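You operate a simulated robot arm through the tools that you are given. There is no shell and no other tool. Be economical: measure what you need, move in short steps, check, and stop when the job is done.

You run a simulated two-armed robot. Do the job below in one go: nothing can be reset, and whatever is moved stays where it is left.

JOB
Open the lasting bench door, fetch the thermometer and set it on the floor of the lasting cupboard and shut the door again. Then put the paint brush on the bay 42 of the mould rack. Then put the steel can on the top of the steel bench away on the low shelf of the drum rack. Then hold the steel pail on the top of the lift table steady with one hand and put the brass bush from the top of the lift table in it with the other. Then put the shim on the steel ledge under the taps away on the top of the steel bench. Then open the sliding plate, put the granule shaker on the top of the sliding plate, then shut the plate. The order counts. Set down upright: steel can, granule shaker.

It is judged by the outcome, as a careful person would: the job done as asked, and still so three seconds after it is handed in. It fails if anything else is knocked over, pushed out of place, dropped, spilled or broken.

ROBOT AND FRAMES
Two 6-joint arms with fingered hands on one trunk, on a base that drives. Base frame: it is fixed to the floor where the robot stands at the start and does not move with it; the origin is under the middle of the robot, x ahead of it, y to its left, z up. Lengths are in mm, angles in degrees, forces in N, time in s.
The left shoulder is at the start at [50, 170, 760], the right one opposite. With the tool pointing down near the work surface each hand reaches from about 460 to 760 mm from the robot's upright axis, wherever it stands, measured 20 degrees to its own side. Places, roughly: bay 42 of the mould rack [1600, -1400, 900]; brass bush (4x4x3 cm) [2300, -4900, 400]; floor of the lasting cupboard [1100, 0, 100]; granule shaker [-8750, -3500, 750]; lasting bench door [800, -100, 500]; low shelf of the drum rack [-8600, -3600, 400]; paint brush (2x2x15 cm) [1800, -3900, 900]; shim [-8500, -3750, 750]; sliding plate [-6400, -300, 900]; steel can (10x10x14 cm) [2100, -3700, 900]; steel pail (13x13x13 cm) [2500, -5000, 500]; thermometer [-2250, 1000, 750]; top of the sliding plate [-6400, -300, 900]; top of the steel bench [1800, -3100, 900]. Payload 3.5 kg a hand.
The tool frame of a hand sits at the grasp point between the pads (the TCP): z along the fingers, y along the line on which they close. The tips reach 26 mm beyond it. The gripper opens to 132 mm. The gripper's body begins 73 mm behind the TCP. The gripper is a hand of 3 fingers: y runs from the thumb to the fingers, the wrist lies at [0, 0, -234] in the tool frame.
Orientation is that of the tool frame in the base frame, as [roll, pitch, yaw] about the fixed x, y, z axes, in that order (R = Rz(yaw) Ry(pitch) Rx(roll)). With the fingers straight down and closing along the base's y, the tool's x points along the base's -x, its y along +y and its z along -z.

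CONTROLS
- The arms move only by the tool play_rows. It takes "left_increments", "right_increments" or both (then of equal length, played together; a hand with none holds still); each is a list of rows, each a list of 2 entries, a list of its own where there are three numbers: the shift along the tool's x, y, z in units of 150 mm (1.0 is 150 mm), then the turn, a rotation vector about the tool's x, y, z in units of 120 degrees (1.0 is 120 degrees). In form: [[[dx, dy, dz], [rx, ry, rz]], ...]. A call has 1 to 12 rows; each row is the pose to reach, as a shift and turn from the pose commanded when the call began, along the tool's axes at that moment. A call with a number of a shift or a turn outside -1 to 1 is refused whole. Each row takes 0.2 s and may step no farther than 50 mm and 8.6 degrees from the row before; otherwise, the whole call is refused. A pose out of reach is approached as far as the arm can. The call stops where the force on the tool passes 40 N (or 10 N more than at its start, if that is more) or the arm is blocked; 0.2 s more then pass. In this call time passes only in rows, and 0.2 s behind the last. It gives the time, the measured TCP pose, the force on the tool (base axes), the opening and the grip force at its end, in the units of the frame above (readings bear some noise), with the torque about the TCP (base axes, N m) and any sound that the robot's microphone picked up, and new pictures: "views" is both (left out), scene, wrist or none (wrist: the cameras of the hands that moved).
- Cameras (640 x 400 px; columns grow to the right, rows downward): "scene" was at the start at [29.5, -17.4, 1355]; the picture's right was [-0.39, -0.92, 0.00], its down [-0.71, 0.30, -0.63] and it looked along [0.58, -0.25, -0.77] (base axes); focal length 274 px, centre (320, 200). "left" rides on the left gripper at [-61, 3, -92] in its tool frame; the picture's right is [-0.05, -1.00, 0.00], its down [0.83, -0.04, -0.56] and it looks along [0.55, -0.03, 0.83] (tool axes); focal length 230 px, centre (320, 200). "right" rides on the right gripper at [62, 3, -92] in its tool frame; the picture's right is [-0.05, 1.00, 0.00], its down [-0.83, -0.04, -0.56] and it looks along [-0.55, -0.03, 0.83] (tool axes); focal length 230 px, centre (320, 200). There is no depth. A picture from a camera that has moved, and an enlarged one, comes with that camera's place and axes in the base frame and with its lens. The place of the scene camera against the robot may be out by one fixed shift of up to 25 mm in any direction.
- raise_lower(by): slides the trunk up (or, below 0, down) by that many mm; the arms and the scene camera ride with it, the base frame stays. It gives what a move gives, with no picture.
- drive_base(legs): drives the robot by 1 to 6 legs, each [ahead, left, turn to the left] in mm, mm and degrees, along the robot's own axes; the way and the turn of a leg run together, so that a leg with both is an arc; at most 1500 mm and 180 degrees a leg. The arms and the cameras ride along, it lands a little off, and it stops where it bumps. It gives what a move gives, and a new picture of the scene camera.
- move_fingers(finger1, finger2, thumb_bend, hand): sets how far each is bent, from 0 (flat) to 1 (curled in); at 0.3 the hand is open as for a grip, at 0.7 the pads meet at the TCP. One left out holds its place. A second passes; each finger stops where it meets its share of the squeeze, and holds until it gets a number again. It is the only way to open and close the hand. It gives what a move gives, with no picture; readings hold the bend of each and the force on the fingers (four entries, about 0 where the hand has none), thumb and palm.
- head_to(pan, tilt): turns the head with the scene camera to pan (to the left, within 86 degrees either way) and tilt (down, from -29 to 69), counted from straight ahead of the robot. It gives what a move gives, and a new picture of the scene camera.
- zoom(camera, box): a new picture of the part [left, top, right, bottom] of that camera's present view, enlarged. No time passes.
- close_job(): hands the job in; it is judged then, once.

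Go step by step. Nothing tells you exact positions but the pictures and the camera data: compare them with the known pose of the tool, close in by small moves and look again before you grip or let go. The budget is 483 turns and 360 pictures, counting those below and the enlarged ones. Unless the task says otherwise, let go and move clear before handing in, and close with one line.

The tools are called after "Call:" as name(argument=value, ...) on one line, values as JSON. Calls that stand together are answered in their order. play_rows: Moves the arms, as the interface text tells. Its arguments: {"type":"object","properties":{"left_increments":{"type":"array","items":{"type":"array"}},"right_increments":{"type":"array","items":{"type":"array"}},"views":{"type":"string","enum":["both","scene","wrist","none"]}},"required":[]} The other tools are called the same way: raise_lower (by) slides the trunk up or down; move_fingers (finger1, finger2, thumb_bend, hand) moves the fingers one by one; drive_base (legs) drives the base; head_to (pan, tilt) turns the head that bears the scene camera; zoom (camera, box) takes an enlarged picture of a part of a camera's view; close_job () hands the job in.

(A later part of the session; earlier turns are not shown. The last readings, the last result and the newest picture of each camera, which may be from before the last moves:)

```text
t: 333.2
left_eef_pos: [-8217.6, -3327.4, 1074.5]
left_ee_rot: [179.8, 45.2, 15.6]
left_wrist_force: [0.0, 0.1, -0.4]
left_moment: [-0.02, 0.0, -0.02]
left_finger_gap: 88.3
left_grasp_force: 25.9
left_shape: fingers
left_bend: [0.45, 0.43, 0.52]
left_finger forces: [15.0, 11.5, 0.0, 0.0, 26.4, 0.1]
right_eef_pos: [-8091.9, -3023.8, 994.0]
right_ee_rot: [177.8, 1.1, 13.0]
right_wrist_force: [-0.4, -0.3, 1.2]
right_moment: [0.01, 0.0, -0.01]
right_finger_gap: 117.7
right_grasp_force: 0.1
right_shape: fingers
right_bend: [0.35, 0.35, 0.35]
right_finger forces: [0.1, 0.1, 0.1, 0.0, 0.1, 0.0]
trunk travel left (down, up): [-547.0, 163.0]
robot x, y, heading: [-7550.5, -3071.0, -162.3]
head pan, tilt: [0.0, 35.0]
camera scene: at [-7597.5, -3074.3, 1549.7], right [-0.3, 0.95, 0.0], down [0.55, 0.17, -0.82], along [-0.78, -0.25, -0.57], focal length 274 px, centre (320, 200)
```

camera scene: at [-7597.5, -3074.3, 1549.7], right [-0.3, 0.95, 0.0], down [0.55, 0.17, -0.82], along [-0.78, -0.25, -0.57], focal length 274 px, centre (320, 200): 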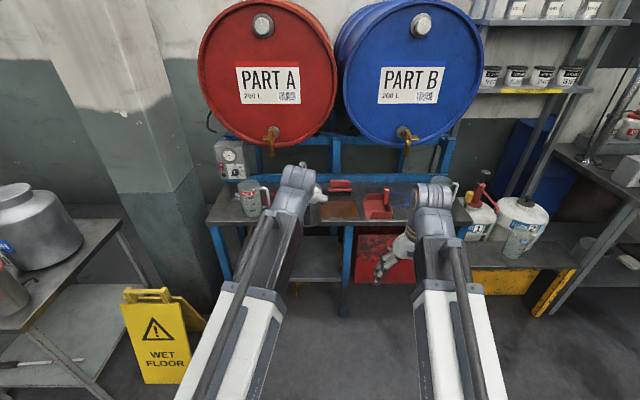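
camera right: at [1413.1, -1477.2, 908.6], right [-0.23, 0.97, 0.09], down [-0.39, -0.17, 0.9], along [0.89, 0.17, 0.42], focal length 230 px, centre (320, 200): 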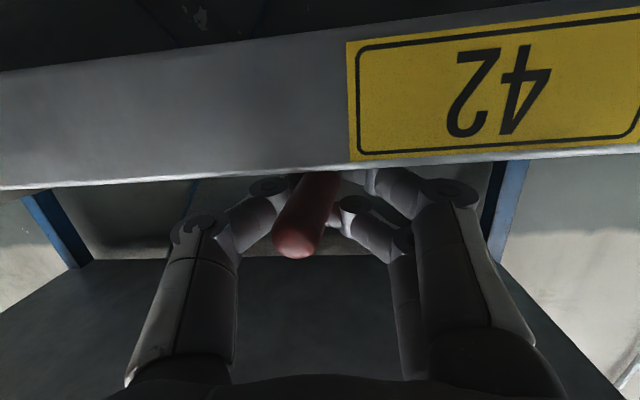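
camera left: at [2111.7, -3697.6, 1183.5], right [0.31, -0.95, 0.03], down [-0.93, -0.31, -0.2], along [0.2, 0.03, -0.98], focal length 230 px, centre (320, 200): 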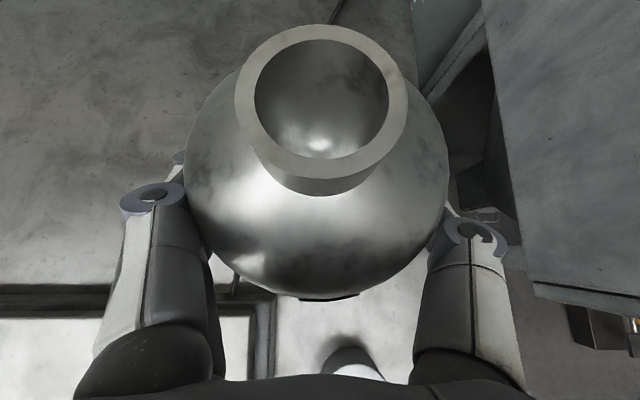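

Aligned. Lower the trunk in front of the rack.

Call:
raise_lower(by=-400)

Call:
raise_lower(by=-140)

Call:
head_to(pan=5, tilt=30)

```text
t: 337.0
left_eef_pos: [-8218.2, -3328.4, 673.1]
left_ee_rot: [179.8, 45.2, 15.6]
left_wrist_force: [-0.4, -0.4, -0.8]
left_moment: [0.0, -0.04, -0.04]
left_finger_gap: 88.5
left_grasp_force: 27.0
left_shape: fingers
left_bend: [0.45, 0.43, 0.52]
left_finger forces: [15.0, 11.6, 0.0, 0.0, 26.5, 0.1]
right_eef_pos: [-8090.6, -3024.6, 594.0]
right_ee_rot: [177.8, 1.1, 13.0]
right_wrist_force: [0.3, 0.0, 0.5]
right_moment: [0.0, 0.0, 0.04]
right_finger_gap: 117.6
right_grasp_force: 0.0
right_shape: fingers
right_bend: [0.35, 0.35, 0.35]
right_finger forces: [0.0, 0.0, 0.0, 0.1, 0.1, 0.1]
trunk travel left (down, up): [-147.0, 563.0]
robot x, y, heading: [-7549.6, -3070.1, -162.3]
head pan, tilt: [0.0, 35.0]
```

```text
t: 338.7
left_eef_pos: [-8217.7, -3328.8, 533.4]
left_ee_rot: [179.8, 45.2, 15.6]
left_wrist_force: [0.0, 0.5, -0.8]
left_moment: [0.01, -0.02, 0.02]
left_finger_gap: 88.6
left_grasp_force: 26.3
left_shape: fingers
left_bend: [0.45, 0.43, 0.52]
left_finger forces: [15.0, 11.6, 0.0, 0.0, 26.5, 0.0]
right_eef_pos: [-8091.6, -3024.3, 455.6]
right_ee_rot: [177.8, 1.1, 13.0]
right_wrist_force: [0.6, -0.2, 0.7]
right_moment: [0.0, 0.01, 0.02]
right_finger_gap: 117.9
right_grasp_force: 0.3
right_shape: fingers
right_bend: [0.35, 0.35, 0.35]
right_finger forces: [0.0, 0.0, 0.0, 0.0, 0.0, 0.1]
trunk travel left (down, up): [-7.0, 703.0]
robot x, y, heading: [-7550.8, -3072.0, -162.1]
head pan, tilt: [0.0, 35.0]
```

```text
t: 339.3
left_eef_pos: [-8216.7, -3328.1, 534.7]
left_ee_rot: [179.8, 45.1, 15.6]
left_wrist_force: [-0.2, 0.1, -1.8]
left_moment: [0.03, -0.06, -0.01]
left_finger_gap: 88.5
left_grasp_force: 26.6
left_shape: fingers
left_bend: [0.45, 0.43, 0.52]
left_finger forces: [14.9, 11.6, 0.1, 0.0, 26.4, 0.0]
right_eef_pos: [-8091.9, -3025.1, 454.1]
right_ee_rot: [177.8, 1.1, 13.0]
right_wrist_force: [1.0, 0.4, 0.8]
right_moment: [-0.01, 0.02, -0.01]
right_finger_gap: 117.6
right_grasp_force: 0.1
right_shape: fingers
right_bend: [0.35, 0.35, 0.35]
right_finger forces: [0.0, 0.0, 0.0, 0.0, 0.0, 0.0]
trunk travel left (down, up): [-7.0, 703.0]
robot x, y, heading: [-7553.9, -3075.9, -162.1]
head pan, tilt: [5.0, 30.0]
camera scene: at [-7597.0, -3082.3, 1017.4], right [-0.39, 0.92, 0.0], down [0.46, 0.19, -0.87], along [-0.8, -0.33, -0.5], focal length 274 px, centre (320, 200)
```

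scene: 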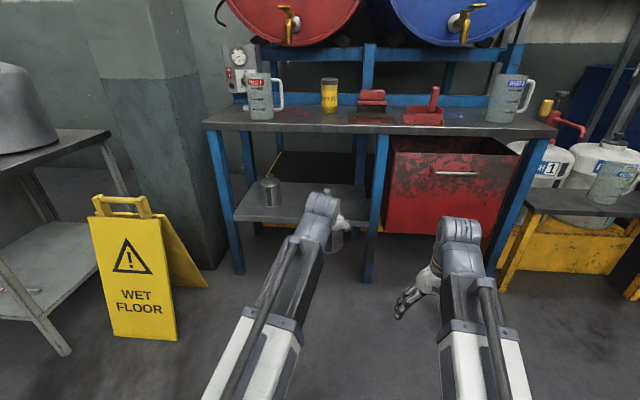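

Good view of the low shelf. Lower the can to just above shelf height and drive closer.

Call:
play_rows(left_increments=[[[0.1, 0.05, 0.1], [0, 0, 0]], [[0.2, 0.1, 0.2], [0, 0, 0]]], views="none")

Call:
drive_base(legs=[[150, 0, 0]])

Call:
zoom(camera="left", box=[0, 0, 640, 400])

```text
t: 339.9
left_eef_pos: [-8214.0, -3342.3, 491.3]
left_ee_rot: [179.9, 45.3, 15.7]
left_wrist_force: [-0.2, 0.6, -0.2]
left_moment: [-0.01, -0.01, -0.02]
left_finger_gap: 88.3
left_grasp_force: 27.2
left_shape: fingers
left_bend: [0.45, 0.43, 0.52]
left_finger forces: [15.0, 11.5, 0.0, 0.0, 26.5, 0.0]
right_eef_pos: [-8091.3, -3024.5, 454.0]
right_ee_rot: [177.8, 1.0, 13.1]
right_wrist_force: [0.3, -0.4, -0.4]
right_moment: [-0.03, 0.0, 0.03]
right_finger_gap: 117.7
right_grasp_force: 0.1
right_shape: fingers
right_bend: [0.35, 0.35, 0.35]
right_finger forces: [0.0, 0.1, 0.0, 0.0, 0.0, 0.1]
trunk travel left (down, up): [-7.0, 703.0]
robot x, y, heading: [-7555.6, -3070.2, -162.2]
head pan, tilt: [5.0, 30.0]
```

```text
t: 341.3
left_eef_pos: [-8360.2, -3385.2, 489.9]
left_ee_rot: [179.8, 45.3, 15.4]
left_wrist_force: [0.3, 1.2, -0.7]
left_moment: [-0.03, 0.0, 0.0]
left_finger_gap: 88.5
left_grasp_force: 26.7
left_shape: fingers
left_bend: [0.45, 0.43, 0.52]
left_finger forces: [15.0, 11.7, 0.0, 0.1, 26.5, 0.0]
right_eef_pos: [-8237.2, -3067.4, 454.4]
right_ee_rot: [177.8, 1.1, 12.9]
right_wrist_force: [-0.1, -0.5, 0.8]
right_moment: [0.01, 0.0, -0.01]
right_finger_gap: 117.5
right_grasp_force: 0.1
right_shape: fingers
right_bend: [0.35, 0.35, 0.35]
right_finger forces: [0.0, 0.1, 0.1, 0.0, 0.0, 0.0]
trunk travel left (down, up): [-7.0, 703.0]
robot x, y, heading: [-7696.0, -3116.4, -162.4]
head pan, tilt: [5.0, 30.0]
camera scene: at [-7742.1, -3128.2, 1017.4], right [-0.38, 0.92, 0.0], down [0.46, 0.19, -0.87], along [-0.8, -0.33, -0.5], focal length 274 px, centre (320, 200)
```

scene: 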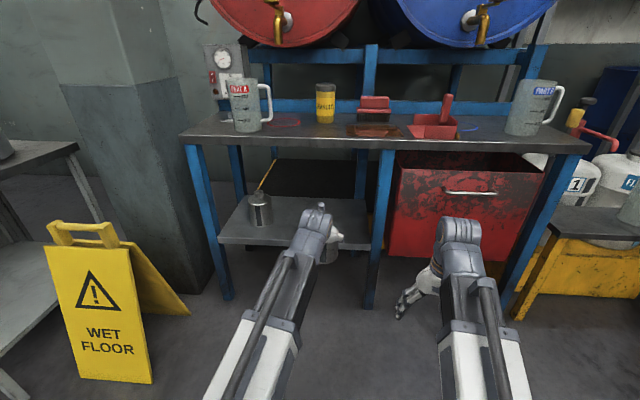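

```text
1.00 times, centred on (320, 200) of left (not enlarged: the box is as wide or as high as the picture)
camera zoom: at [-8338.3, -3383.3, 599.7], right [-0.3, 0.95, 0.03], down [0.93, 0.3, -0.2], along [-0.2, -0.03, -0.98], focal length 230 px, centre (320, 200)
```

zoom: 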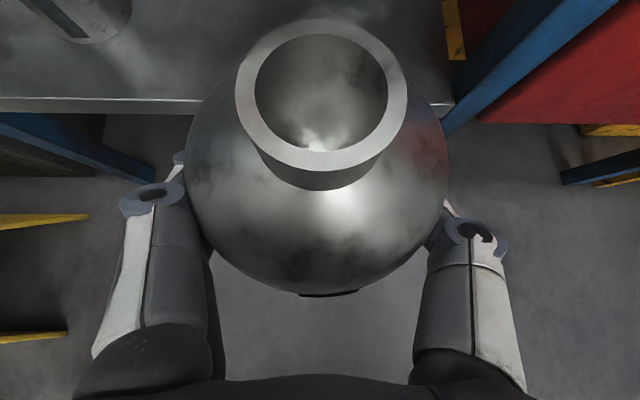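

The shelf's front edge shows about 125 mm ahead of the hand. Drive 105 mm, then reach in.

Call:
drive_base(legs=[[105, 0, 0]])

Call:
play_rows(left_increments=[[[-0.16, 0, 0.16], [0, 0, 0]], [[-0.32, 0, 0.32], [0, 0, 0]], [[-0.47, 0, 0.47], [0, 0, 0]]])

```text
t: 342.5
left_eef_pos: [-8460.0, -3419.0, 491.1]
left_ee_rot: [179.8, 45.1, 15.6]
left_wrist_force: [0.4, -0.1, -1.3]
left_moment: [-0.01, 0.0, 0.0]
left_finger_gap: 88.4
left_grasp_force: 26.8
left_shape: fingers
left_bend: [0.45, 0.43, 0.52]
left_finger forces: [15.0, 11.6, 0.1, 0.0, 26.5, 0.0]
right_eef_pos: [-8336.8, -3101.2, 454.2]
right_ee_rot: [177.9, 1.1, 12.9]
right_wrist_force: [-0.2, -0.5, 0.0]
right_moment: [0.05, 0.0, 0.04]
right_finger_gap: 117.7
right_grasp_force: 0.1
right_shape: fingers
right_bend: [0.35, 0.35, 0.35]
right_finger forces: [0.0, 0.0, 0.1, 0.0, 0.0, 0.1]
trunk travel left (down, up): [-7.0, 703.0]
robot x, y, heading: [-7795.8, -3152.6, -162.4]
head pan, tilt: [5.0, 30.0]
camera scene: at [-7842.2, -3159.9, 1017.4], right [-0.38, 0.92, 0.0], down [0.46, 0.19, -0.87], along [-0.8, -0.33, -0.5], focal length 274 px, centre (320, 200)
```

scene: 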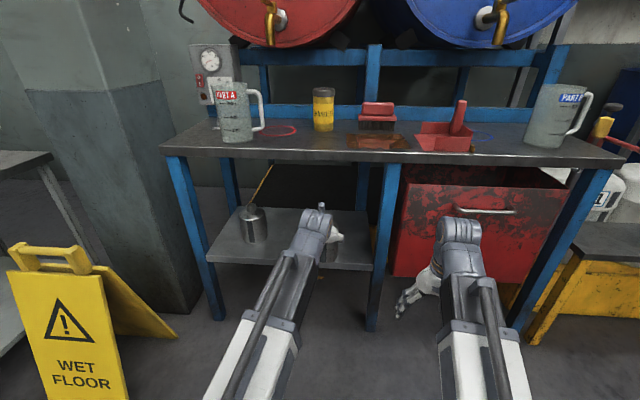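

```text
t: 343.3
left_eef_pos: [-8557.0, -3446.8, 492.7]
left_ee_rot: [179.8, 45.2, 15.4]
left_wrist_force: [-0.4, 0.3, 0.1]
left_moment: [-0.01, -0.02, 0.01]
left_finger_gap: 88.3
left_grasp_force: 26.6
left_shape: fingers
left_bend: [0.45, 0.43, 0.52]
left_finger forces: [15.0, 11.7, 0.1, 0.1, 26.6, 0.1]
right_eef_pos: [-8336.2, -3101.0, 454.1]
right_ee_rot: [177.8, 1.0, 12.9]
right_wrist_force: [-0.7, 0.4, 0.3]
right_moment: [0.02, -0.01, -0.01]
right_finger_gap: 117.7
right_grasp_force: 0.0
right_shape: fingers
right_bend: [0.35, 0.35, 0.35]
right_finger forces: [0.0, 0.1, 0.0, 0.0, 0.0, 0.0]
trunk travel left (down, up): [-7.0, 703.0]
robot x, y, heading: [-7793.3, -3152.5, -162.7]
head pan, tilt: [5.0, 30.0]
camera scene: at [-7842.2, -3159.9, 1017.5], right [-0.38, 0.92, 0.0], down [0.46, 0.19, -0.87], along [-0.8, -0.33, -0.5], focal length 274 px, centre (320, 200)
camera left: at [-8534.2, -3444.7, 600.3], right [-0.3, 0.95, 0.03], down [0.93, 0.31, -0.2], along [-0.2, -0.03, -0.98], focal length 230 px, centre (320, 200)
```

scene: 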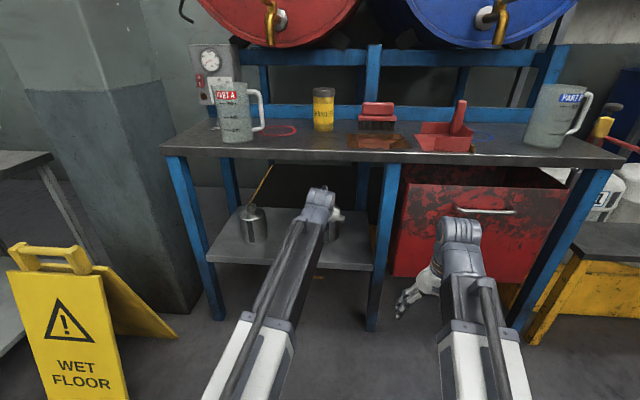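
left: 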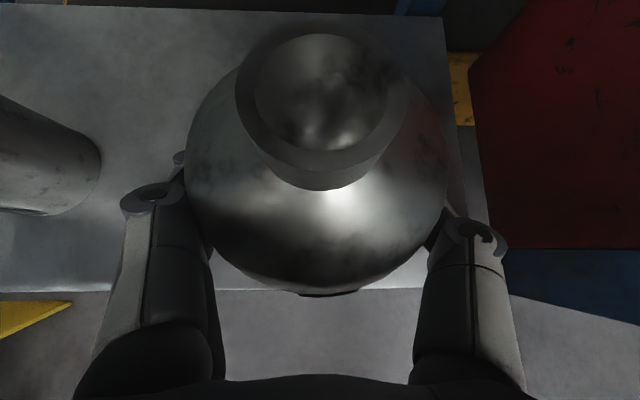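

The can is over the shelf. Shift slightly left and further in, then lower to contact.

Call:
play_rows(left_increments=[[[-0.07, 0.12, 0.07], [0, 0, 0]], [[-0.05, 0.12, 0.09], [0, 0, 0]], [[0.0, 0.12, 0.14], [0, 0, 0]], [[0.04, 0.12, 0.18], [0, 0, 0]], [[0.08, 0.12, 0.22], [0, 0, 0]], [[0.11, 0.12, 0.25], [0, 0, 0]], [[0.14, 0.12, 0.28], [0, 0, 0]]], views="wrist")

```text
t: 344.9
left_eef_pos: [-8564.6, -3467.1, 445.3]
left_ee_rot: [179.8, 45.2, 15.5]
left_wrist_force: [-0.5, 0.2, -0.5]
left_moment: [-0.02, -0.02, 0.01]
left_finger_gap: 88.3
left_grasp_force: 26.2
left_shape: fingers
left_bend: [0.45, 0.43, 0.52]
left_finger forces: [15.0, 11.6, 0.0, 0.0, 26.5, 0.0]
right_eef_pos: [-8337.8, -3101.5, 454.7]
right_ee_rot: [177.8, 1.0, 12.7]
right_wrist_force: [-0.6, -0.3, -0.6]
right_moment: [0.01, 0.02, 0.03]
right_finger_gap: 117.6
right_grasp_force: 0.1
right_shape: fingers
right_bend: [0.35, 0.35, 0.35]
right_finger forces: [0.0, 0.0, 0.1, 0.0, 0.0, 0.1]
trunk travel left (down, up): [-7.0, 703.0]
robot x, y, heading: [-7794.4, -3146.4, -162.5]
head pan, tilt: [5.0, 30.0]
camera left: at [-8542.8, -3464.3, 554.7], right [-0.3, 0.95, 0.03], down [0.93, 0.3, -0.2], along [-0.2, -0.03, -0.98], focal length 230 px, centre (320, 200)
```

left: 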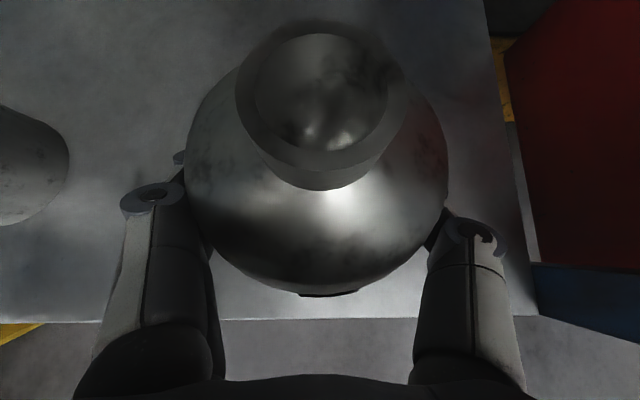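

Call:
play_rows(left_increments=[[[0.024, 0, 0.024], [0, 0, 0]], [[0.048, 0, 0.048], [0, 0, 0]], [[0.072, 0, 0.072], [0, 0, 0]], [[0.096, 0, 0.096], [0, 0, 0]], [[0.12, 0, 0.12], [0, 0, 0]], [[0.144, 0, 0.144], [0, 0, 0]]], views="wrist")

```text
t: 346.3
left_eef_pos: [-8565.6, -3466.3, 425.2]
left_ee_rot: [179.9, 45.9, 15.5]
left_wrist_force: [1.4, -0.9, 38.2]
left_moment: [-0.31, 0.33, -0.03]
left_finger_gap: 88.2
left_grasp_force: 26.3
left_shape: fingers
left_bend: [0.45, 0.43, 0.53]
left_finger forces: [14.0, 12.6, 0.0, 0.1, 26.2, 0.0]
right_eef_pos: [-8336.3, -3101.6, 456.7]
right_ee_rot: [177.8, 1.3, 12.8]
right_wrist_force: [-0.4, -0.4, -1.1]
right_moment: [-0.02, 0.01, -0.04]
right_finger_gap: 117.7
right_grasp_force: 0.1
right_shape: fingers
right_bend: [0.35, 0.35, 0.35]
right_finger forces: [0.0, 0.0, 0.0, 0.0, 0.1, 0.0]
trunk travel left (down, up): [-7.0, 703.0]
robot x, y, heading: [-7793.9, -3150.0, -162.4]
head pan, tilt: [5.0, 30.0]
camera left: at [-8543.5, -3463.9, 533.0], right [-0.3, 0.95, 0.04], down [0.93, 0.3, -0.21], along [-0.21, -0.03, -0.98], focal length 230 px, centre (320, 200)
```

left: 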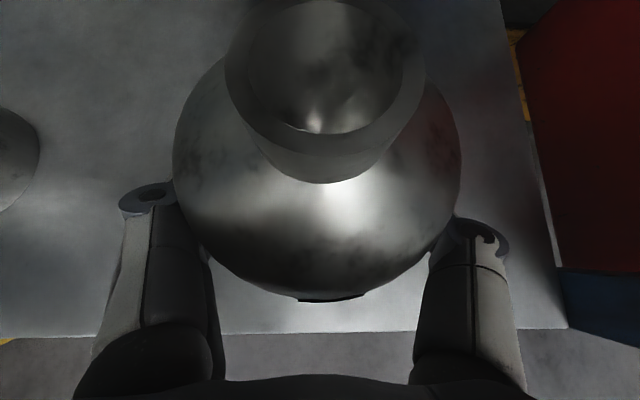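

Resting on the shelf. Ease the load, then open.

Call:
play_rows(left_increments=[[[-0.025, 0, -0.025], [0, 0, 0]]], views="none")

Call:
move_fingers(hand="left", finger1=0.25, finger2=0.25, thumb_bend=0.25)

Call:
zoom(camera="left", box=[0, 0, 640, 400])

```text
t: 346.7
left_eef_pos: [-8565.9, -3466.3, 424.6]
left_ee_rot: [179.8, 45.6, 15.4]
left_wrist_force: [-2.7, -2.3, 25.4]
left_moment: [-0.33, 0.3, 0.08]
left_finger_gap: 88.4
left_grasp_force: 26.5
left_shape: fingers
left_bend: [0.45, 0.43, 0.53]
left_finger forces: [14.4, 12.9, 0.0, 0.0, 26.0, 0.1]
right_eef_pos: [-8336.1, -3100.9, 454.8]
right_ee_rot: [177.8, 1.3, 12.8]
right_wrist_force: [0.4, 0.7, 0.0]
right_moment: [-0.01, 0.05, -0.02]
right_finger_gap: 117.5
right_grasp_force: 0.0
right_shape: fingers
right_bend: [0.35, 0.35, 0.35]
right_finger forces: [0.1, 0.0, 0.1, 0.0, 0.1, 0.1]
trunk travel left (down, up): [-7.0, 703.0]
robot x, y, heading: [-7799.6, -3148.6, -162.5]
head pan, tilt: [5.0, 30.0]
```

```text
t: 347.7
left_eef_pos: [-8565.4, -3466.6, 421.0]
left_ee_rot: [179.8, 45.2, 15.4]
left_wrist_force: [0.6, -0.4, 0.0]
left_moment: [-0.02, -0.03, 0.03]
left_finger_gap: 144.6
left_grasp_force: 0.1
left_shape: fingers
left_bend: [0.25, 0.25, 0.25]
left_finger forces: [0.0, 0.0, 0.0, 0.0, 0.0, 0.0]
right_eef_pos: [-8335.8, -3101.5, 454.2]
right_ee_rot: [177.9, 1.1, 12.7]
right_wrist_force: [-0.1, 1.1, -0.5]
right_moment: [-0.01, -0.04, -0.02]
right_finger_gap: 117.6
right_grasp_force: 0.1
right_shape: fingers
right_bend: [0.35, 0.35, 0.35]
right_finger forces: [0.0, 0.1, 0.1, 0.1, 0.1, 0.1]
trunk travel left (down, up): [-7.0, 703.0]
robot x, y, heading: [-7794.6, -3151.1, -162.4]
head pan, tilt: [5.0, 30.0]
```

```text
1.00 times, centred on (320, 200) of left (not enlarged: the box is as wide or as high as the picture)
camera zoom: at [-8544.1, -3463.9, 530.6], right [-0.3, 0.95, 0.03], down [0.93, 0.3, -0.2], along [-0.2, -0.03, -0.98], focal length 230 px, centre (320, 200)
```

zoom: 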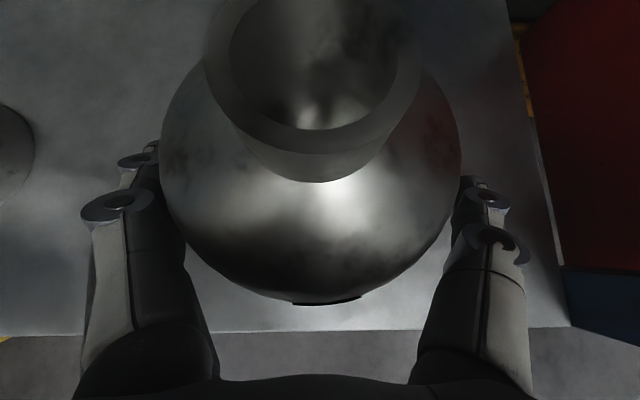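

Released. Withdraw along the hand axis and look.

Call:
play_rows(left_increments=[[[0.05, 0, -0.25], [0, 0, 0]], [[0.15, 0, -0.5], [0, 0, 0]], [[0.3, 0, -0.75], [0, 0, 0]], [[0.5, 0, -0.95], [0, 0, 0]]], views="none")

Call:
drive_base(legs=[[-350, 0, 0]])

Call:
zoom(camera="scene", box=[180, 60, 560, 290])

```text
t: 348.7
left_eef_pos: [-8415.0, -3423.2, 469.6]
left_ee_rot: [179.8, 45.1, 15.6]
left_wrist_force: [0.5, -0.1, -0.2]
left_moment: [0.0, 0.0, -0.02]
left_finger_gap: 144.8
left_grasp_force: 0.0
left_shape: fingers
left_bend: [0.25, 0.25, 0.25]
left_finger forces: [0.0, 0.1, 0.0, 0.0, 0.0, 0.0]
right_eef_pos: [-8336.2, -3101.3, 454.6]
right_ee_rot: [177.8, 1.2, 12.8]
right_wrist_force: [0.5, -0.7, 0.4]
right_moment: [-0.03, -0.01, 0.03]
right_finger_gap: 117.6
right_grasp_force: 0.1
right_shape: fingers
right_bend: [0.35, 0.35, 0.35]
right_finger forces: [0.0, 0.0, 0.0, 0.0, 0.0, 0.0]
trunk travel left (down, up): [-7.0, 703.0]
robot x, y, heading: [-7794.1, -3152.8, -162.6]
head pan, tilt: [5.0, 30.0]
```

```text
t: 350.9
left_eef_pos: [-8081.6, -3316.8, 470.6]
left_ee_rot: [179.7, 45.2, 15.5]
left_wrist_force: [0.6, 0.2, 0.4]
left_moment: [0.0, -0.02, -0.02]
left_finger_gap: 144.5
left_grasp_force: 0.0
left_shape: fingers
left_bend: [0.25, 0.25, 0.25]
left_finger forces: [0.0, 0.0, 0.0, 0.0, 0.0, 0.1]
right_eef_pos: [-8003.1, -2994.6, 454.1]
right_ee_rot: [177.8, 1.1, 12.9]
right_wrist_force: [-0.6, -0.3, -0.6]
right_moment: [0.01, -0.02, -0.01]
right_finger_gap: 117.8
right_grasp_force: 0.1
right_shape: fingers
right_bend: [0.35, 0.35, 0.35]
right_finger forces: [0.0, 0.0, 0.0, 0.0, 0.0, 0.0]
trunk travel left (down, up): [-7.0, 703.0]
robot x, y, heading: [-7464.6, -3041.4, -162.6]
head pan, tilt: [5.0, 30.0]
camera scene: at [-7508.8, -3054.3, 1017.5], right [-0.38, 0.92, 0.0], down [0.46, 0.19, -0.87], along [-0.8, -0.33, -0.5], focal length 274 px, centre (320, 200)
```

scene: 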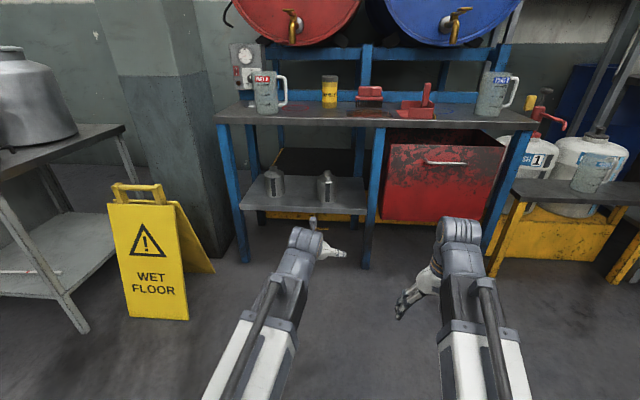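

```text
1.68 times, centred on (370, 175) of scene
camera zoom: at [-7508.8, -3054.3, 1017.5], right [-0.38, 0.92, 0.0], down [0.46, 0.19, -0.87], along [-0.8, -0.33, -0.5], focal length 462 px, centre (236, 242)
```

zoom: 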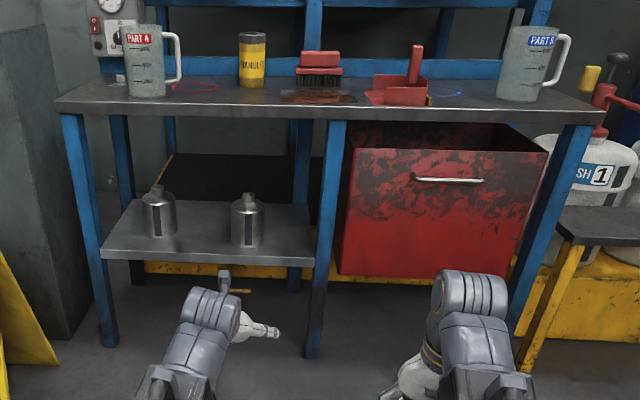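

The steel can stands on the low shelf. While here I'll raise the trunk and take a look at the ledge items for later.

Call:
raise_lower(by=400)

Call:
zoom(camera="scene", box=[200, 150, 560, 400])

```text
t: 354.8
left_eef_pos: [-8082.6, -3317.8, 870.0]
left_ee_rot: [179.8, 45.2, 15.5]
left_wrist_force: [-0.4, 0.2, 0.0]
left_moment: [-0.01, -0.02, 0.04]
left_finger_gap: 144.6
left_grasp_force: 0.0
left_shape: fingers
left_bend: [0.25, 0.25, 0.25]
left_finger forces: [0.1, 0.0, 0.0, 0.0, 0.0, 0.0]
right_eef_pos: [-8003.6, -2995.5, 854.4]
right_ee_rot: [177.8, 1.2, 12.8]
right_wrist_force: [-0.2, 0.1, -0.6]
right_moment: [0.04, -0.01, 0.01]
right_finger_gap: 117.9
right_grasp_force: 0.1
right_shape: fingers
right_bend: [0.35, 0.35, 0.35]
right_finger forces: [0.1, 0.0, 0.0, 0.1, 0.1, 0.0]
trunk travel left (down, up): [-407.0, 303.0]
robot x, y, heading: [-7463.2, -3046.7, -162.3]
head pan, tilt: [5.0, 30.0]
```

```text
1.60 times, centred on (380, 275) of scene
camera zoom: at [-7508.9, -3054.3, 1417.4], right [-0.38, 0.92, 0.0], down [0.46, 0.19, -0.87], along [-0.8, -0.33, -0.5], focal length 439 px, centre (224, 80)
```

zoom: 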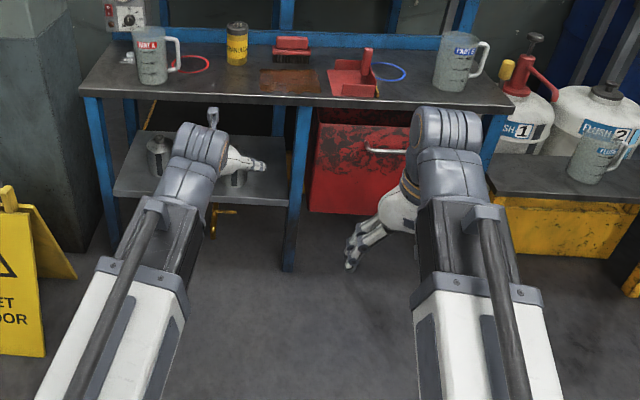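

Call:
zoom(camera="scene", box=[240, 160, 380, 220])

```text
4.57 times, centred on (310, 190) of scene
camera zoom: at [-7508.9, -3054.3, 1417.4], right [-0.38, 0.92, 0.0], down [0.46, 0.19, -0.87], along [-0.8, -0.33, -0.5], focal length 1255 px, centre (366, 246)
```

zoom: 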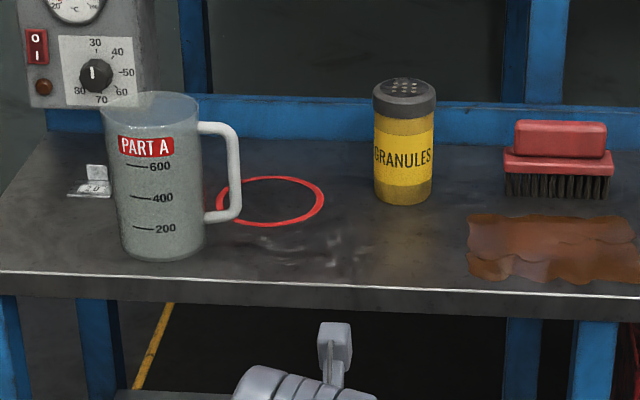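

The shim is the small L-shaped tag left of jug A; the granule shaker is the yellow tin. Now back to the lift table for the pail and bush.

Call:
drive_base(legs=[[0, -1300, 0], [0, 0, 179.5], [1500, 0, 0]])

Call:
head_to(pan=0, tilt=20)

```text
t: 375.6
left_eef_pos: [-5755.9, -1143.2, 868.4]
left_ee_rot: [179.8, 45.2, -165.9]
left_wrist_force: [0.0, -0.3, 0.3]
left_moment: [0.0, -0.04, -0.03]
left_finger_gap: 144.6
left_grasp_force: 0.1
left_shape: fingers
left_bend: [0.25, 0.25, 0.25]
left_finger forces: [0.0, 0.1, 0.0, 0.0, 0.0, 0.1]
right_eef_pos: [-5842.9, -1463.2, 853.9]
right_ee_rot: [177.7, 1.3, -168.5]
right_wrist_force: [0.6, -0.8, 0.4]
right_moment: [0.0, 0.01, 0.0]
right_finger_gap: 117.7
right_grasp_force: 0.1
right_shape: fingers
right_bend: [0.35, 0.35, 0.35]
right_finger forces: [0.0, 0.1, 0.0, 0.0, 0.1, 0.1]
trunk travel left (down, up): [-407.0, 303.0]
robot x, y, heading: [-6384.6, -1401.3, 16.0]
head pan, tilt: [5.0, 30.0]
camera scene: at [-6337.1, -1367.0, 1417.5], right [0.36, -0.93, 0.0], down [-0.47, -0.18, -0.87], along [0.81, 0.31, -0.5], focal length 274 px, centre (320, 200)
```

scene: 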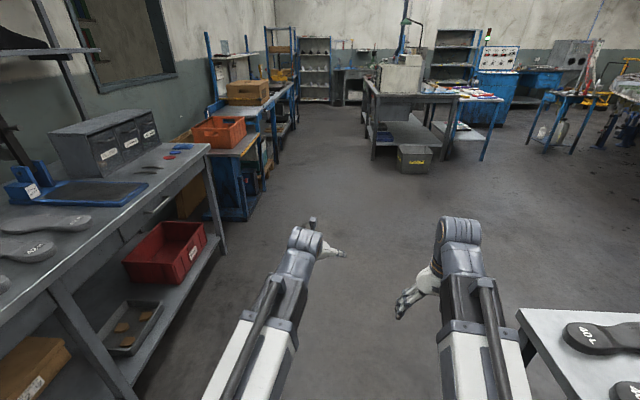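

```text
t: 376.4
left_eef_pos: [-5756.6, -1143.6, 868.7]
left_ee_rot: [179.9, 45.2, -165.9]
left_wrist_force: [0.2, -0.4, -0.2]
left_moment: [-0.03, 0.02, -0.01]
left_finger_gap: 144.5
left_grasp_force: 0.0
left_shape: fingers
left_bend: [0.25, 0.25, 0.25]
left_finger forces: [0.1, 0.1, 0.1, 0.0, 0.0, 0.0]
right_eef_pos: [-5842.7, -1462.9, 854.4]
right_ee_rot: [177.9, 1.1, -168.5]
right_wrist_force: [0.1, 0.9, 0.2]
right_moment: [-0.01, -0.01, -0.01]
right_finger_gap: 117.3
right_grasp_force: 0.0
right_shape: fingers
right_bend: [0.35, 0.35, 0.35]
right_finger forces: [0.0, 0.0, 0.0, 0.1, 0.1, 0.0]
trunk travel left (down, up): [-407.0, 303.0]
robot x, y, heading: [-6383.7, -1401.7, 16.0]
head pan, tilt: [0.0, 20.0]
camera scene: at [-6331.9, -1373.7, 1433.5], right [0.28, -0.96, 0.0], down [-0.33, -0.1, -0.94], along [0.9, 0.26, -0.34], focal length 274 px, centre (320, 200)
```

scene: 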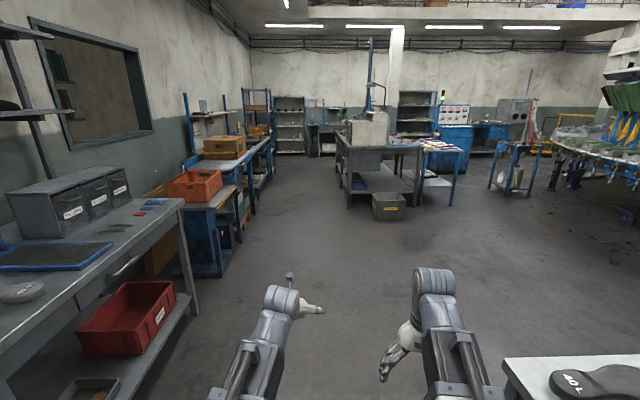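

The route back is clear. Correct heading and lane, and drive.

Call:
drive_base(legs=[[0, 150, 1.6], [1500, 0, 0], [1500, 0, 0]])

```text
t: 391.8
left_eef_pos: [-2930.5, -110.4, 870.0]
left_ee_rot: [179.8, 45.2, -164.9]
left_wrist_force: [-0.3, 0.4, -0.6]
left_moment: [-0.02, -0.01, -0.03]
left_finger_gap: 144.5
left_grasp_force: 0.0
left_shape: fingers
left_bend: [0.25, 0.25, 0.25]
left_finger forces: [0.1, 0.0, 0.0, 0.0, 0.1, 0.0]
right_eef_pos: [-3010.9, -431.2, 855.6]
right_ee_rot: [177.8, 1.3, -167.5]
right_wrist_force: [0.7, 0.2, 0.0]
right_moment: [-0.03, 0.0, 0.0]
right_finger_gap: 117.7
right_grasp_force: 0.1
right_shape: fingers
right_bend: [0.35, 0.35, 0.35]
right_finger forces: [0.0, 0.0, 0.0, 0.0, 0.0, 0.1]
trunk travel left (down, up): [-407.0, 303.0]
robot x, y, heading: [-3552.3, -381.4, 17.3]
head pan, tilt: [0.0, 20.0]
camera scene: at [-3501.8, -351.6, 1433.5], right [0.3, -0.95, 0.0], down [-0.33, -0.1, -0.94], along [0.9, 0.28, -0.34], focal length 274 px, centre (320, 200)
```

scene: 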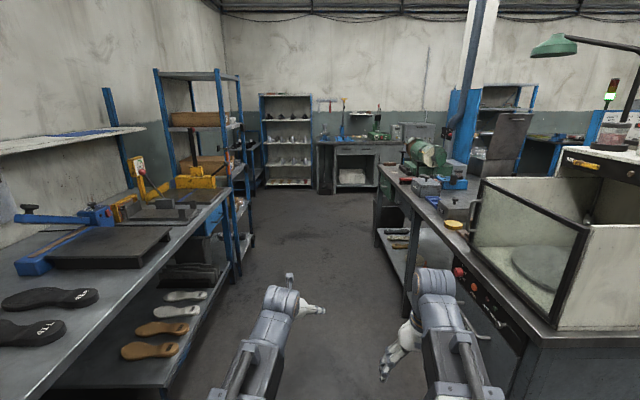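

Call:
drive_base(legs=[[0, 130, 0.3], [1500, 0, 0], [1500, 0, 0], [380, 0, 0], [0, 0, -90]])

```text
t: 412.9
left_eef_pos: [-112.7, 159.4, 869.5]
left_ee_rot: [179.8, 45.2, 106.2]
left_wrist_force: [0.0, -0.9, 0.2]
left_moment: [0.03, -0.03, 0.0]
left_finger_gap: 144.6
left_grasp_force: 0.0
left_shape: fingers
left_bend: [0.25, 0.25, 0.25]
left_finger forces: [0.1, 0.1, 0.0, 0.1, 0.0, 0.1]
right_eef_pos: [-437.2, 234.4, 854.9]
right_ee_rot: [177.9, 1.2, 103.5]
right_wrist_force: [-1.1, -0.5, 0.2]
right_moment: [0.02, 0.0, -0.01]
right_finger_gap: 117.8
right_grasp_force: 0.0
right_shape: fingers
right_bend: [0.35, 0.35, 0.35]
right_finger forces: [0.1, 0.1, 0.1, 0.0, 0.0, 0.0]
trunk travel left (down, up): [-407.0, 303.0]
robot x, y, heading: [-394.9, 776.4, -72.0]
head pan, tilt: [0.0, 20.0]
camera scene: at [-378.0, 737.9, 1433.5], right [-0.95, -0.31, 0.0], down [-0.11, 0.32, -0.94], along [0.29, -0.89, -0.34], focal length 274 px, centre (320, 200)
```

scene: 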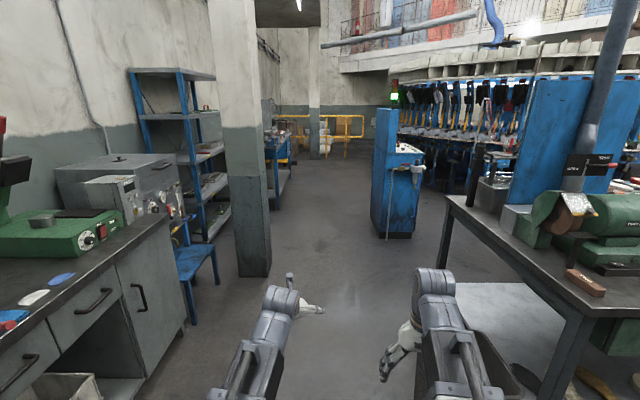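

Call:
drive_base(legs=[[0, 70, -0.4], [1500, 0, 0], [1500, 0, 0], [1500, 0, 0]])

```text
t: 435.0
left_eef_pos: [1227.8, -4152.1, 870.2]
left_ee_rot: [179.8, 45.2, 104.5]
left_wrist_force: [0.4, 0.5, -0.1]
left_moment: [0.01, 0.03, -0.02]
left_finger_gap: 144.9
left_grasp_force: 0.1
left_shape: fingers
left_bend: [0.25, 0.25, 0.25]
left_finger forces: [0.0, 0.1, 0.0, 0.0, 0.0, 0.0]
right_eef_pos: [906.6, -4068.2, 852.9]
right_ee_rot: [177.9, 1.3, 101.8]
right_wrist_force: [0.1, 0.9, 0.0]
right_moment: [-0.01, -0.01, -0.02]
right_finger_gap: 117.7
right_grasp_force: 0.0
right_shape: fingers
right_bend: [0.35, 0.35, 0.35]
right_finger forces: [0.1, 0.0, 0.1, 0.0, 0.1, 0.0]
trunk travel left (down, up): [-407.0, 303.0]
robot x, y, heading: [965.1, -3525.4, -73.6]
head pan, tilt: [0.0, 20.0]
camera scene: at [980.0, -3566.2, 1433.5], right [-0.96, -0.28, 0.0], down [-0.1, 0.33, -0.94], along [0.27, -0.9, -0.34], focal length 274 px, centre (320, 200)
```

scene: 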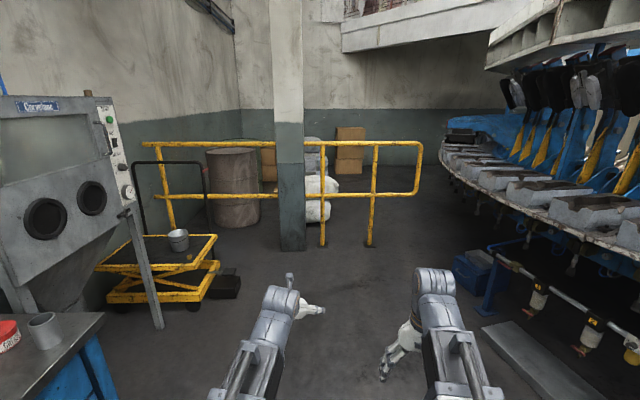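

The lift table with the pail is ahead on the left. Drive ahead and turn to face it.

Call:
drive_base(legs=[[0, 0, 1.2], [1450, 0, 0], [280, 0, 0], [0, 0, 90]])

Call:
head_to(pan=0, tilt=40)

```text
t: 448.1
left_eef_pos: [2130.4, -4876.1, 869.9]
left_ee_rot: [179.9, 45.2, -161.3]
left_wrist_force: [-1.3, -0.1, 0.8]
left_moment: [0.02, 0.0, 0.0]
left_finger_gap: 144.6
left_grasp_force: 0.2
left_shape: fingers
left_bend: [0.25, 0.25, 0.25]
left_finger forces: [0.1, 0.1, 0.1, 0.0, 0.0, 0.0]
right_eef_pos: [2070.8, -5203.2, 854.2]
right_ee_rot: [177.8, 1.2, -163.9]
right_wrist_force: [0.3, 0.2, 0.0]
right_moment: [-0.02, 0.02, -0.01]
right_finger_gap: 117.7
right_grasp_force: 0.1
right_shape: fingers
right_bend: [0.35, 0.35, 0.35]
right_finger forces: [0.1, 0.1, 0.1, 0.0, 0.0, 0.0]
trunk travel left (down, up): [-407.0, 303.0]
robot x, y, heading: [1528.2, -5183.9, 20.6]
head pan, tilt: [0.0, 20.0]
camera scene: at [1576.9, -5152.6, 1433.5], right [0.36, -0.93, 0.0], down [-0.32, -0.12, -0.94], along [0.88, 0.33, -0.34], focal length 274 px, centre (320, 200)
```

scene: 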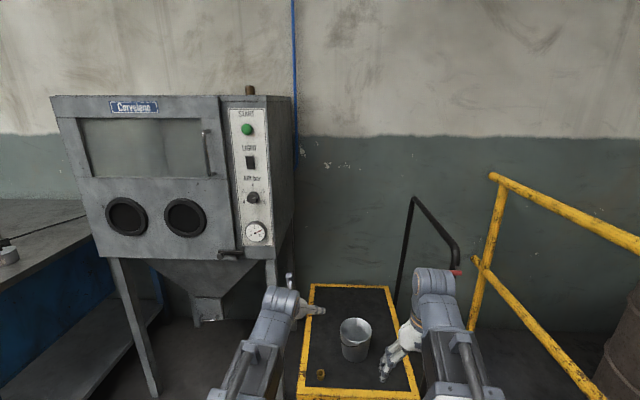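

```text
t: 448.9
left_eef_pos: [2130.9, -4875.4, 869.8]
left_ee_rot: [179.8, 45.2, -161.1]
left_wrist_force: [0.0, 0.3, -0.2]
left_moment: [-0.01, 0.02, -0.01]
left_finger_gap: 144.7
left_grasp_force: 0.1
left_shape: fingers
left_bend: [0.25, 0.25, 0.25]
left_finger forces: [0.0, 0.0, 0.0, 0.0, 0.0, 0.1]
right_eef_pos: [2071.9, -5202.7, 853.5]
right_ee_rot: [177.7, 1.2, -164.0]
right_wrist_force: [-0.4, 0.2, -0.3]
right_moment: [-0.01, -0.01, 0.0]
right_finger_gap: 117.9
right_grasp_force: 0.1
right_shape: fingers
right_bend: [0.35, 0.35, 0.35]
right_finger forces: [0.0, 0.0, 0.0, 0.1, 0.0, 0.0]
trunk travel left (down, up): [-407.0, 303.0]
robot x, y, heading: [1529.1, -5185.7, 20.7]
head pan, tilt: [0.0, 40.0]
camera scene: at [1569.4, -5155.4, 1402.2], right [0.36, -0.93, 0.0], down [-0.6, -0.23, -0.77], along [0.72, 0.27, -0.64], focal length 274 px, centre (320, 200)
```

scene: 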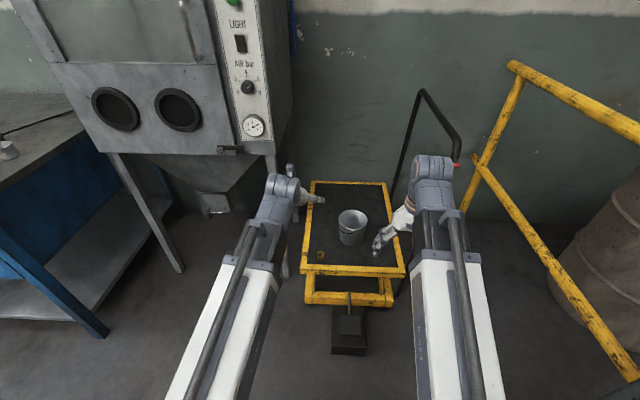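

Call:
zoom(camera="scene", box=[280, 160, 440, 310])

```text
2.67 times, centred on (360, 235) of scene
camera zoom: at [1569.4, -5155.4, 1402.2], right [0.36, -0.93, 0.0], down [-0.6, -0.23, -0.77], along [0.72, 0.27, -0.64], focal length 732 px, centre (213, 107)
```

zoom: 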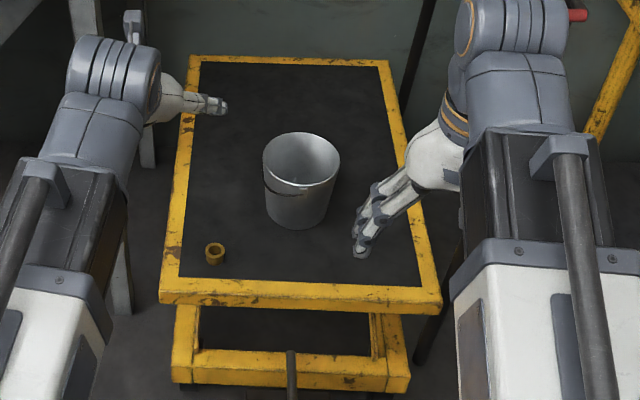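

The pail is plain and open; the bush is a small brass ring in front-left of it. I'll straighten up, drive closer and lower the trunk, with the left hand turned to point down.

Call:
play_rows(left_increments=[[[0, 0, 0], [0, 0.07, 0]], [[0, 0, 0], [0, 0.14, 0]], [[0, 0, 0], [0, 0.21, 0]], [[0, 0, 0], [0, 0.28, 0]], [[0, 0, 0], [0, 0.35, 0]], [[0, 0, 0], [0, 0.377, 0]]], views="none")

Call:
drive_base(legs=[[0, 0, -3], [230, 0, 0]])

Call:
raise_lower(by=-240)

Call:
zoom(camera="scene", box=[0, 0, 640, 400])

Call:
zoom(camera="right", box=[0, 0, 640, 400])

```text
t: 450.3
left_eef_pos: [2130.4, -4874.9, 869.9]
left_ee_rot: [179.9, -0.1, -161.1]
left_wrist_force: [-0.4, 0.4, 0.9]
left_moment: [0.02, -0.01, 0.01]
left_finger_gap: 144.6
left_grasp_force: 0.0
left_shape: fingers
left_bend: [0.25, 0.25, 0.25]
left_finger forces: [0.1, 0.1, 0.0, 0.0, 0.0, 0.1]
right_eef_pos: [2070.6, -5202.0, 855.1]
right_ee_rot: [177.9, 1.0, -164.0]
right_wrist_force: [0.0, -0.1, -0.5]
right_moment: [-0.02, -0.02, -0.03]
right_finger_gap: 117.8
right_grasp_force: 0.1
right_shape: fingers
right_bend: [0.35, 0.35, 0.35]
right_finger forces: [0.0, 0.0, 0.1, 0.0, 0.0, 0.0]
trunk travel left (down, up): [-407.0, 303.0]
robot x, y, heading: [1524.9, -5181.9, 20.7]
head pan, tilt: [0.0, 40.0]
```

```text
t: 452.5
left_eef_pos: [2364.2, -4835.3, 869.1]
left_ee_rot: [179.9, 0.0, -164.0]
left_wrist_force: [-0.4, -0.1, -0.5]
left_moment: [0.0, -0.03, 0.02]
left_finger_gap: 144.7
left_grasp_force: 0.0
left_shape: fingers
left_bend: [0.25, 0.25, 0.25]
left_finger forces: [0.0, 0.0, 0.1, 0.0, 0.0, 0.0]
right_eef_pos: [2289.9, -5156.9, 854.4]
right_ee_rot: [177.8, 1.2, -166.7]
right_wrist_force: [0.0, -0.1, -0.1]
right_moment: [-0.03, 0.0, 0.0]
right_finger_gap: 117.6
right_grasp_force: 0.0
right_shape: fingers
right_bend: [0.35, 0.35, 0.35]
right_finger forces: [0.1, 0.0, 0.1, 0.0, 0.1, 0.0]
trunk travel left (down, up): [-407.0, 303.0]
robot x, y, heading: [1749.2, -5111.6, 17.9]
head pan, tilt: [0.0, 40.0]
camera scene: at [1789.1, -5086.9, 1402.1], right [0.31, -0.95, 0.0], down [-0.61, -0.2, -0.77], along [0.73, 0.24, -0.64], focal length 274 px, centre (320, 200)
```

scene: 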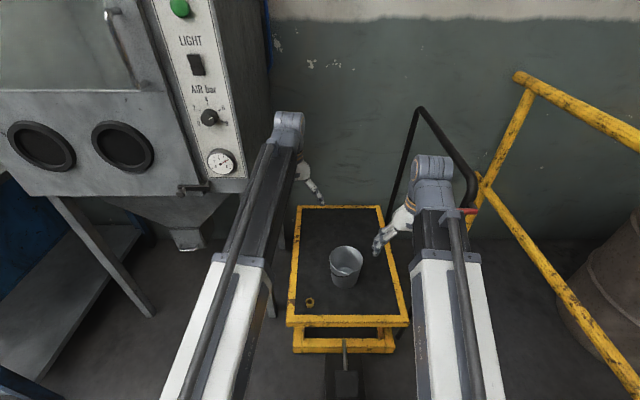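

```text
t: 455.0
left_eef_pos: [2364.0, -4836.3, 630.3]
left_ee_rot: [179.8, 0.0, -164.0]
left_wrist_force: [-1.2, 0.0, -0.1]
left_moment: [-0.01, 0.02, -0.01]
left_finger_gap: 144.5
left_grasp_force: 0.2
left_shape: fingers
left_bend: [0.25, 0.25, 0.25]
left_finger forces: [0.0, 0.1, 0.0, 0.0, 0.0, 0.1]
right_eef_pos: [2288.5, -5158.4, 614.4]
right_ee_rot: [177.8, 1.2, -166.7]
right_wrist_force: [-0.5, -0.2, -0.3]
right_moment: [0.01, 0.0, -0.01]
right_finger_gap: 117.5
right_grasp_force: 0.1
right_shape: fingers
right_bend: [0.35, 0.35, 0.35]
right_finger forces: [0.0, 0.0, 0.0, 0.1, 0.1, 0.0]
trunk travel left (down, up): [-167.0, 543.0]
robot x, y, heading: [1745.4, -5111.6, 18.0]
head pan, tilt: [0.0, 40.0]
```

```text
1.00 times, centred on (320, 200) of scene (not enlarged: the box is as wide or as high as the picture)
camera zoom: at [1789.2, -5086.8, 1162.1], right [0.31, -0.95, 0.0], down [-0.61, -0.2, -0.77], along [0.73, 0.24, -0.64], focal length 274 px, centre (320, 200)
```

zoom: 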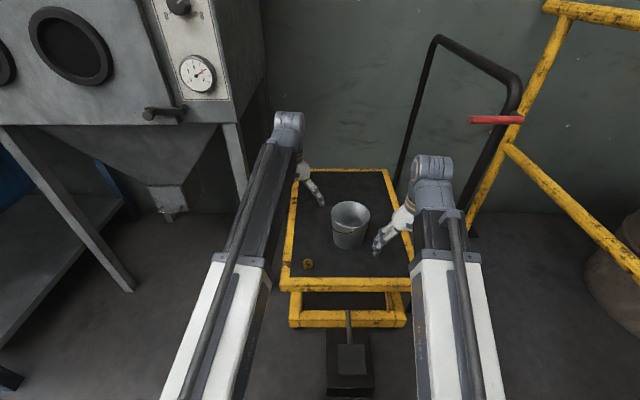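

```text
1.00 times, centred on (320, 200) of right (not enlarged: the box is as wide or as high as the picture)
camera zoom: at [2227.3, -5172.7, 705.4], right [-0.18, 0.98, 0.04], down [0.81, 0.13, 0.57], along [0.56, 0.13, -0.82], focal length 230 px, centre (320, 200)
```

zoom: 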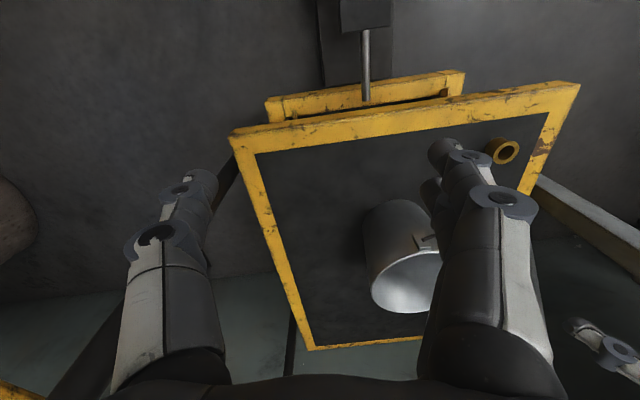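

Pail centre is near (2504, -4964), rim about z 495; bush near (2310, -4870). Drive 50 mm closer and bring the left hand over the bush.

Call:
drive_base(legs=[[50, 0, 0]])

Call:
play_rows(left_increments=[[[0.2, -0.1, 0.1], [0, 0, 0]], [[0.45, -0.15, 0.2], [0, 0, 0]], [[0.7, -0.2, 0.3], [0, 0, 0]]], views="wrist")

```text
t: 455.9
left_eef_pos: [2410.7, -4819.7, 629.7]
left_ee_rot: [179.9, 0.0, -164.0]
left_wrist_force: [-0.5, 0.5, 0.4]
left_moment: [-0.01, 0.0, -0.02]
left_finger_gap: 144.6
left_grasp_force: 0.1
left_shape: fingers
left_bend: [0.25, 0.25, 0.25]
left_finger forces: [0.1, 0.1, 0.1, 0.1, 0.0, 0.0]
right_eef_pos: [2335.6, -5143.0, 613.9]
right_ee_rot: [177.7, 1.2, -166.7]
right_wrist_force: [0.3, 0.2, 0.1]
right_moment: [0.0, -0.01, -0.01]
right_finger_gap: 117.7
right_grasp_force: 0.0
right_shape: fingers
right_bend: [0.35, 0.35, 0.35]
right_finger forces: [0.0, 0.0, 0.0, 0.0, 0.0, 0.0]
trunk travel left (down, up): [-167.0, 543.0]
robot x, y, heading: [1791.2, -5095.7, 18.0]
head pan, tilt: [0.0, 40.0]
camera scene: at [1836.5, -5071.5, 1162.1], right [0.31, -0.95, 0.0], down [-0.61, -0.2, -0.77], along [0.73, 0.24, -0.64], focal length 274 px, centre (320, 200)
```

scene: 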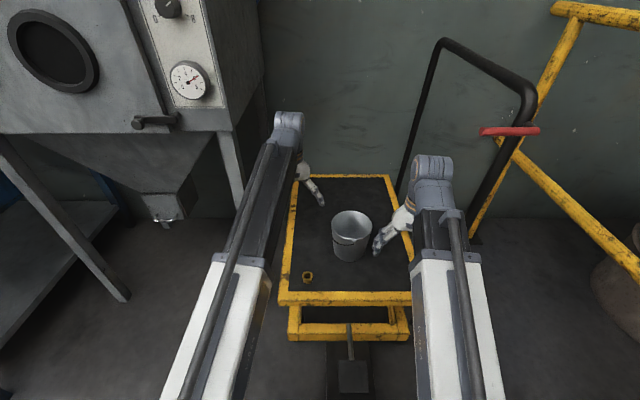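

```text
t: 456.7
left_eef_pos: [2318.7, -4877.0, 586.3]
left_ee_rot: [179.9, 0.1, -164.0]
left_wrist_force: [0.6, 0.1, -0.2]
left_moment: [0.0, 0.01, 0.03]
left_finger_gap: 144.9
left_grasp_force: 0.1
left_shape: fingers
left_bend: [0.25, 0.25, 0.25]
left_finger forces: [0.0, 0.0, 0.0, 0.0, 0.0, 0.0]
right_eef_pos: [2335.9, -5143.3, 613.9]
right_ee_rot: [177.8, 1.2, -166.7]
right_wrist_force: [-0.4, 1.0, -0.4]
right_moment: [0.03, -0.01, -0.03]
right_finger_gap: 117.8
right_grasp_force: 0.0
right_shape: fingers
right_bend: [0.35, 0.35, 0.35]
right_finger forces: [0.0, 0.1, 0.0, 0.0, 0.0, 0.0]
trunk travel left (down, up): [-167.0, 543.0]
robot x, y, heading: [1795.5, -5099.6, 18.0]
head pan, tilt: [0.0, 40.0]
camera left: at [2375.8, -4858.6, 676.8], right [0.33, -0.95, 0.0], down [-0.79, -0.27, 0.56], along [-0.53, -0.18, -0.83], focal length 230 px, centre (320, 200)
```

left: 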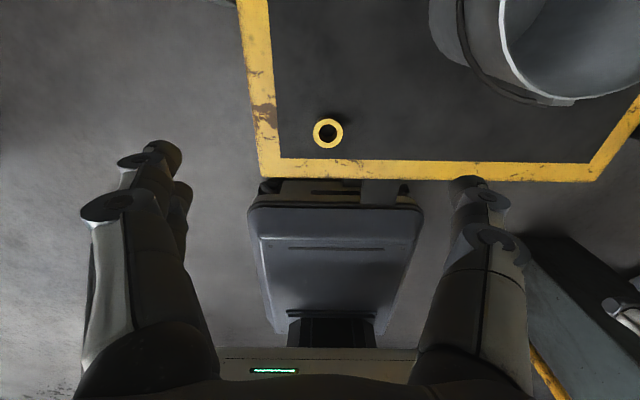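

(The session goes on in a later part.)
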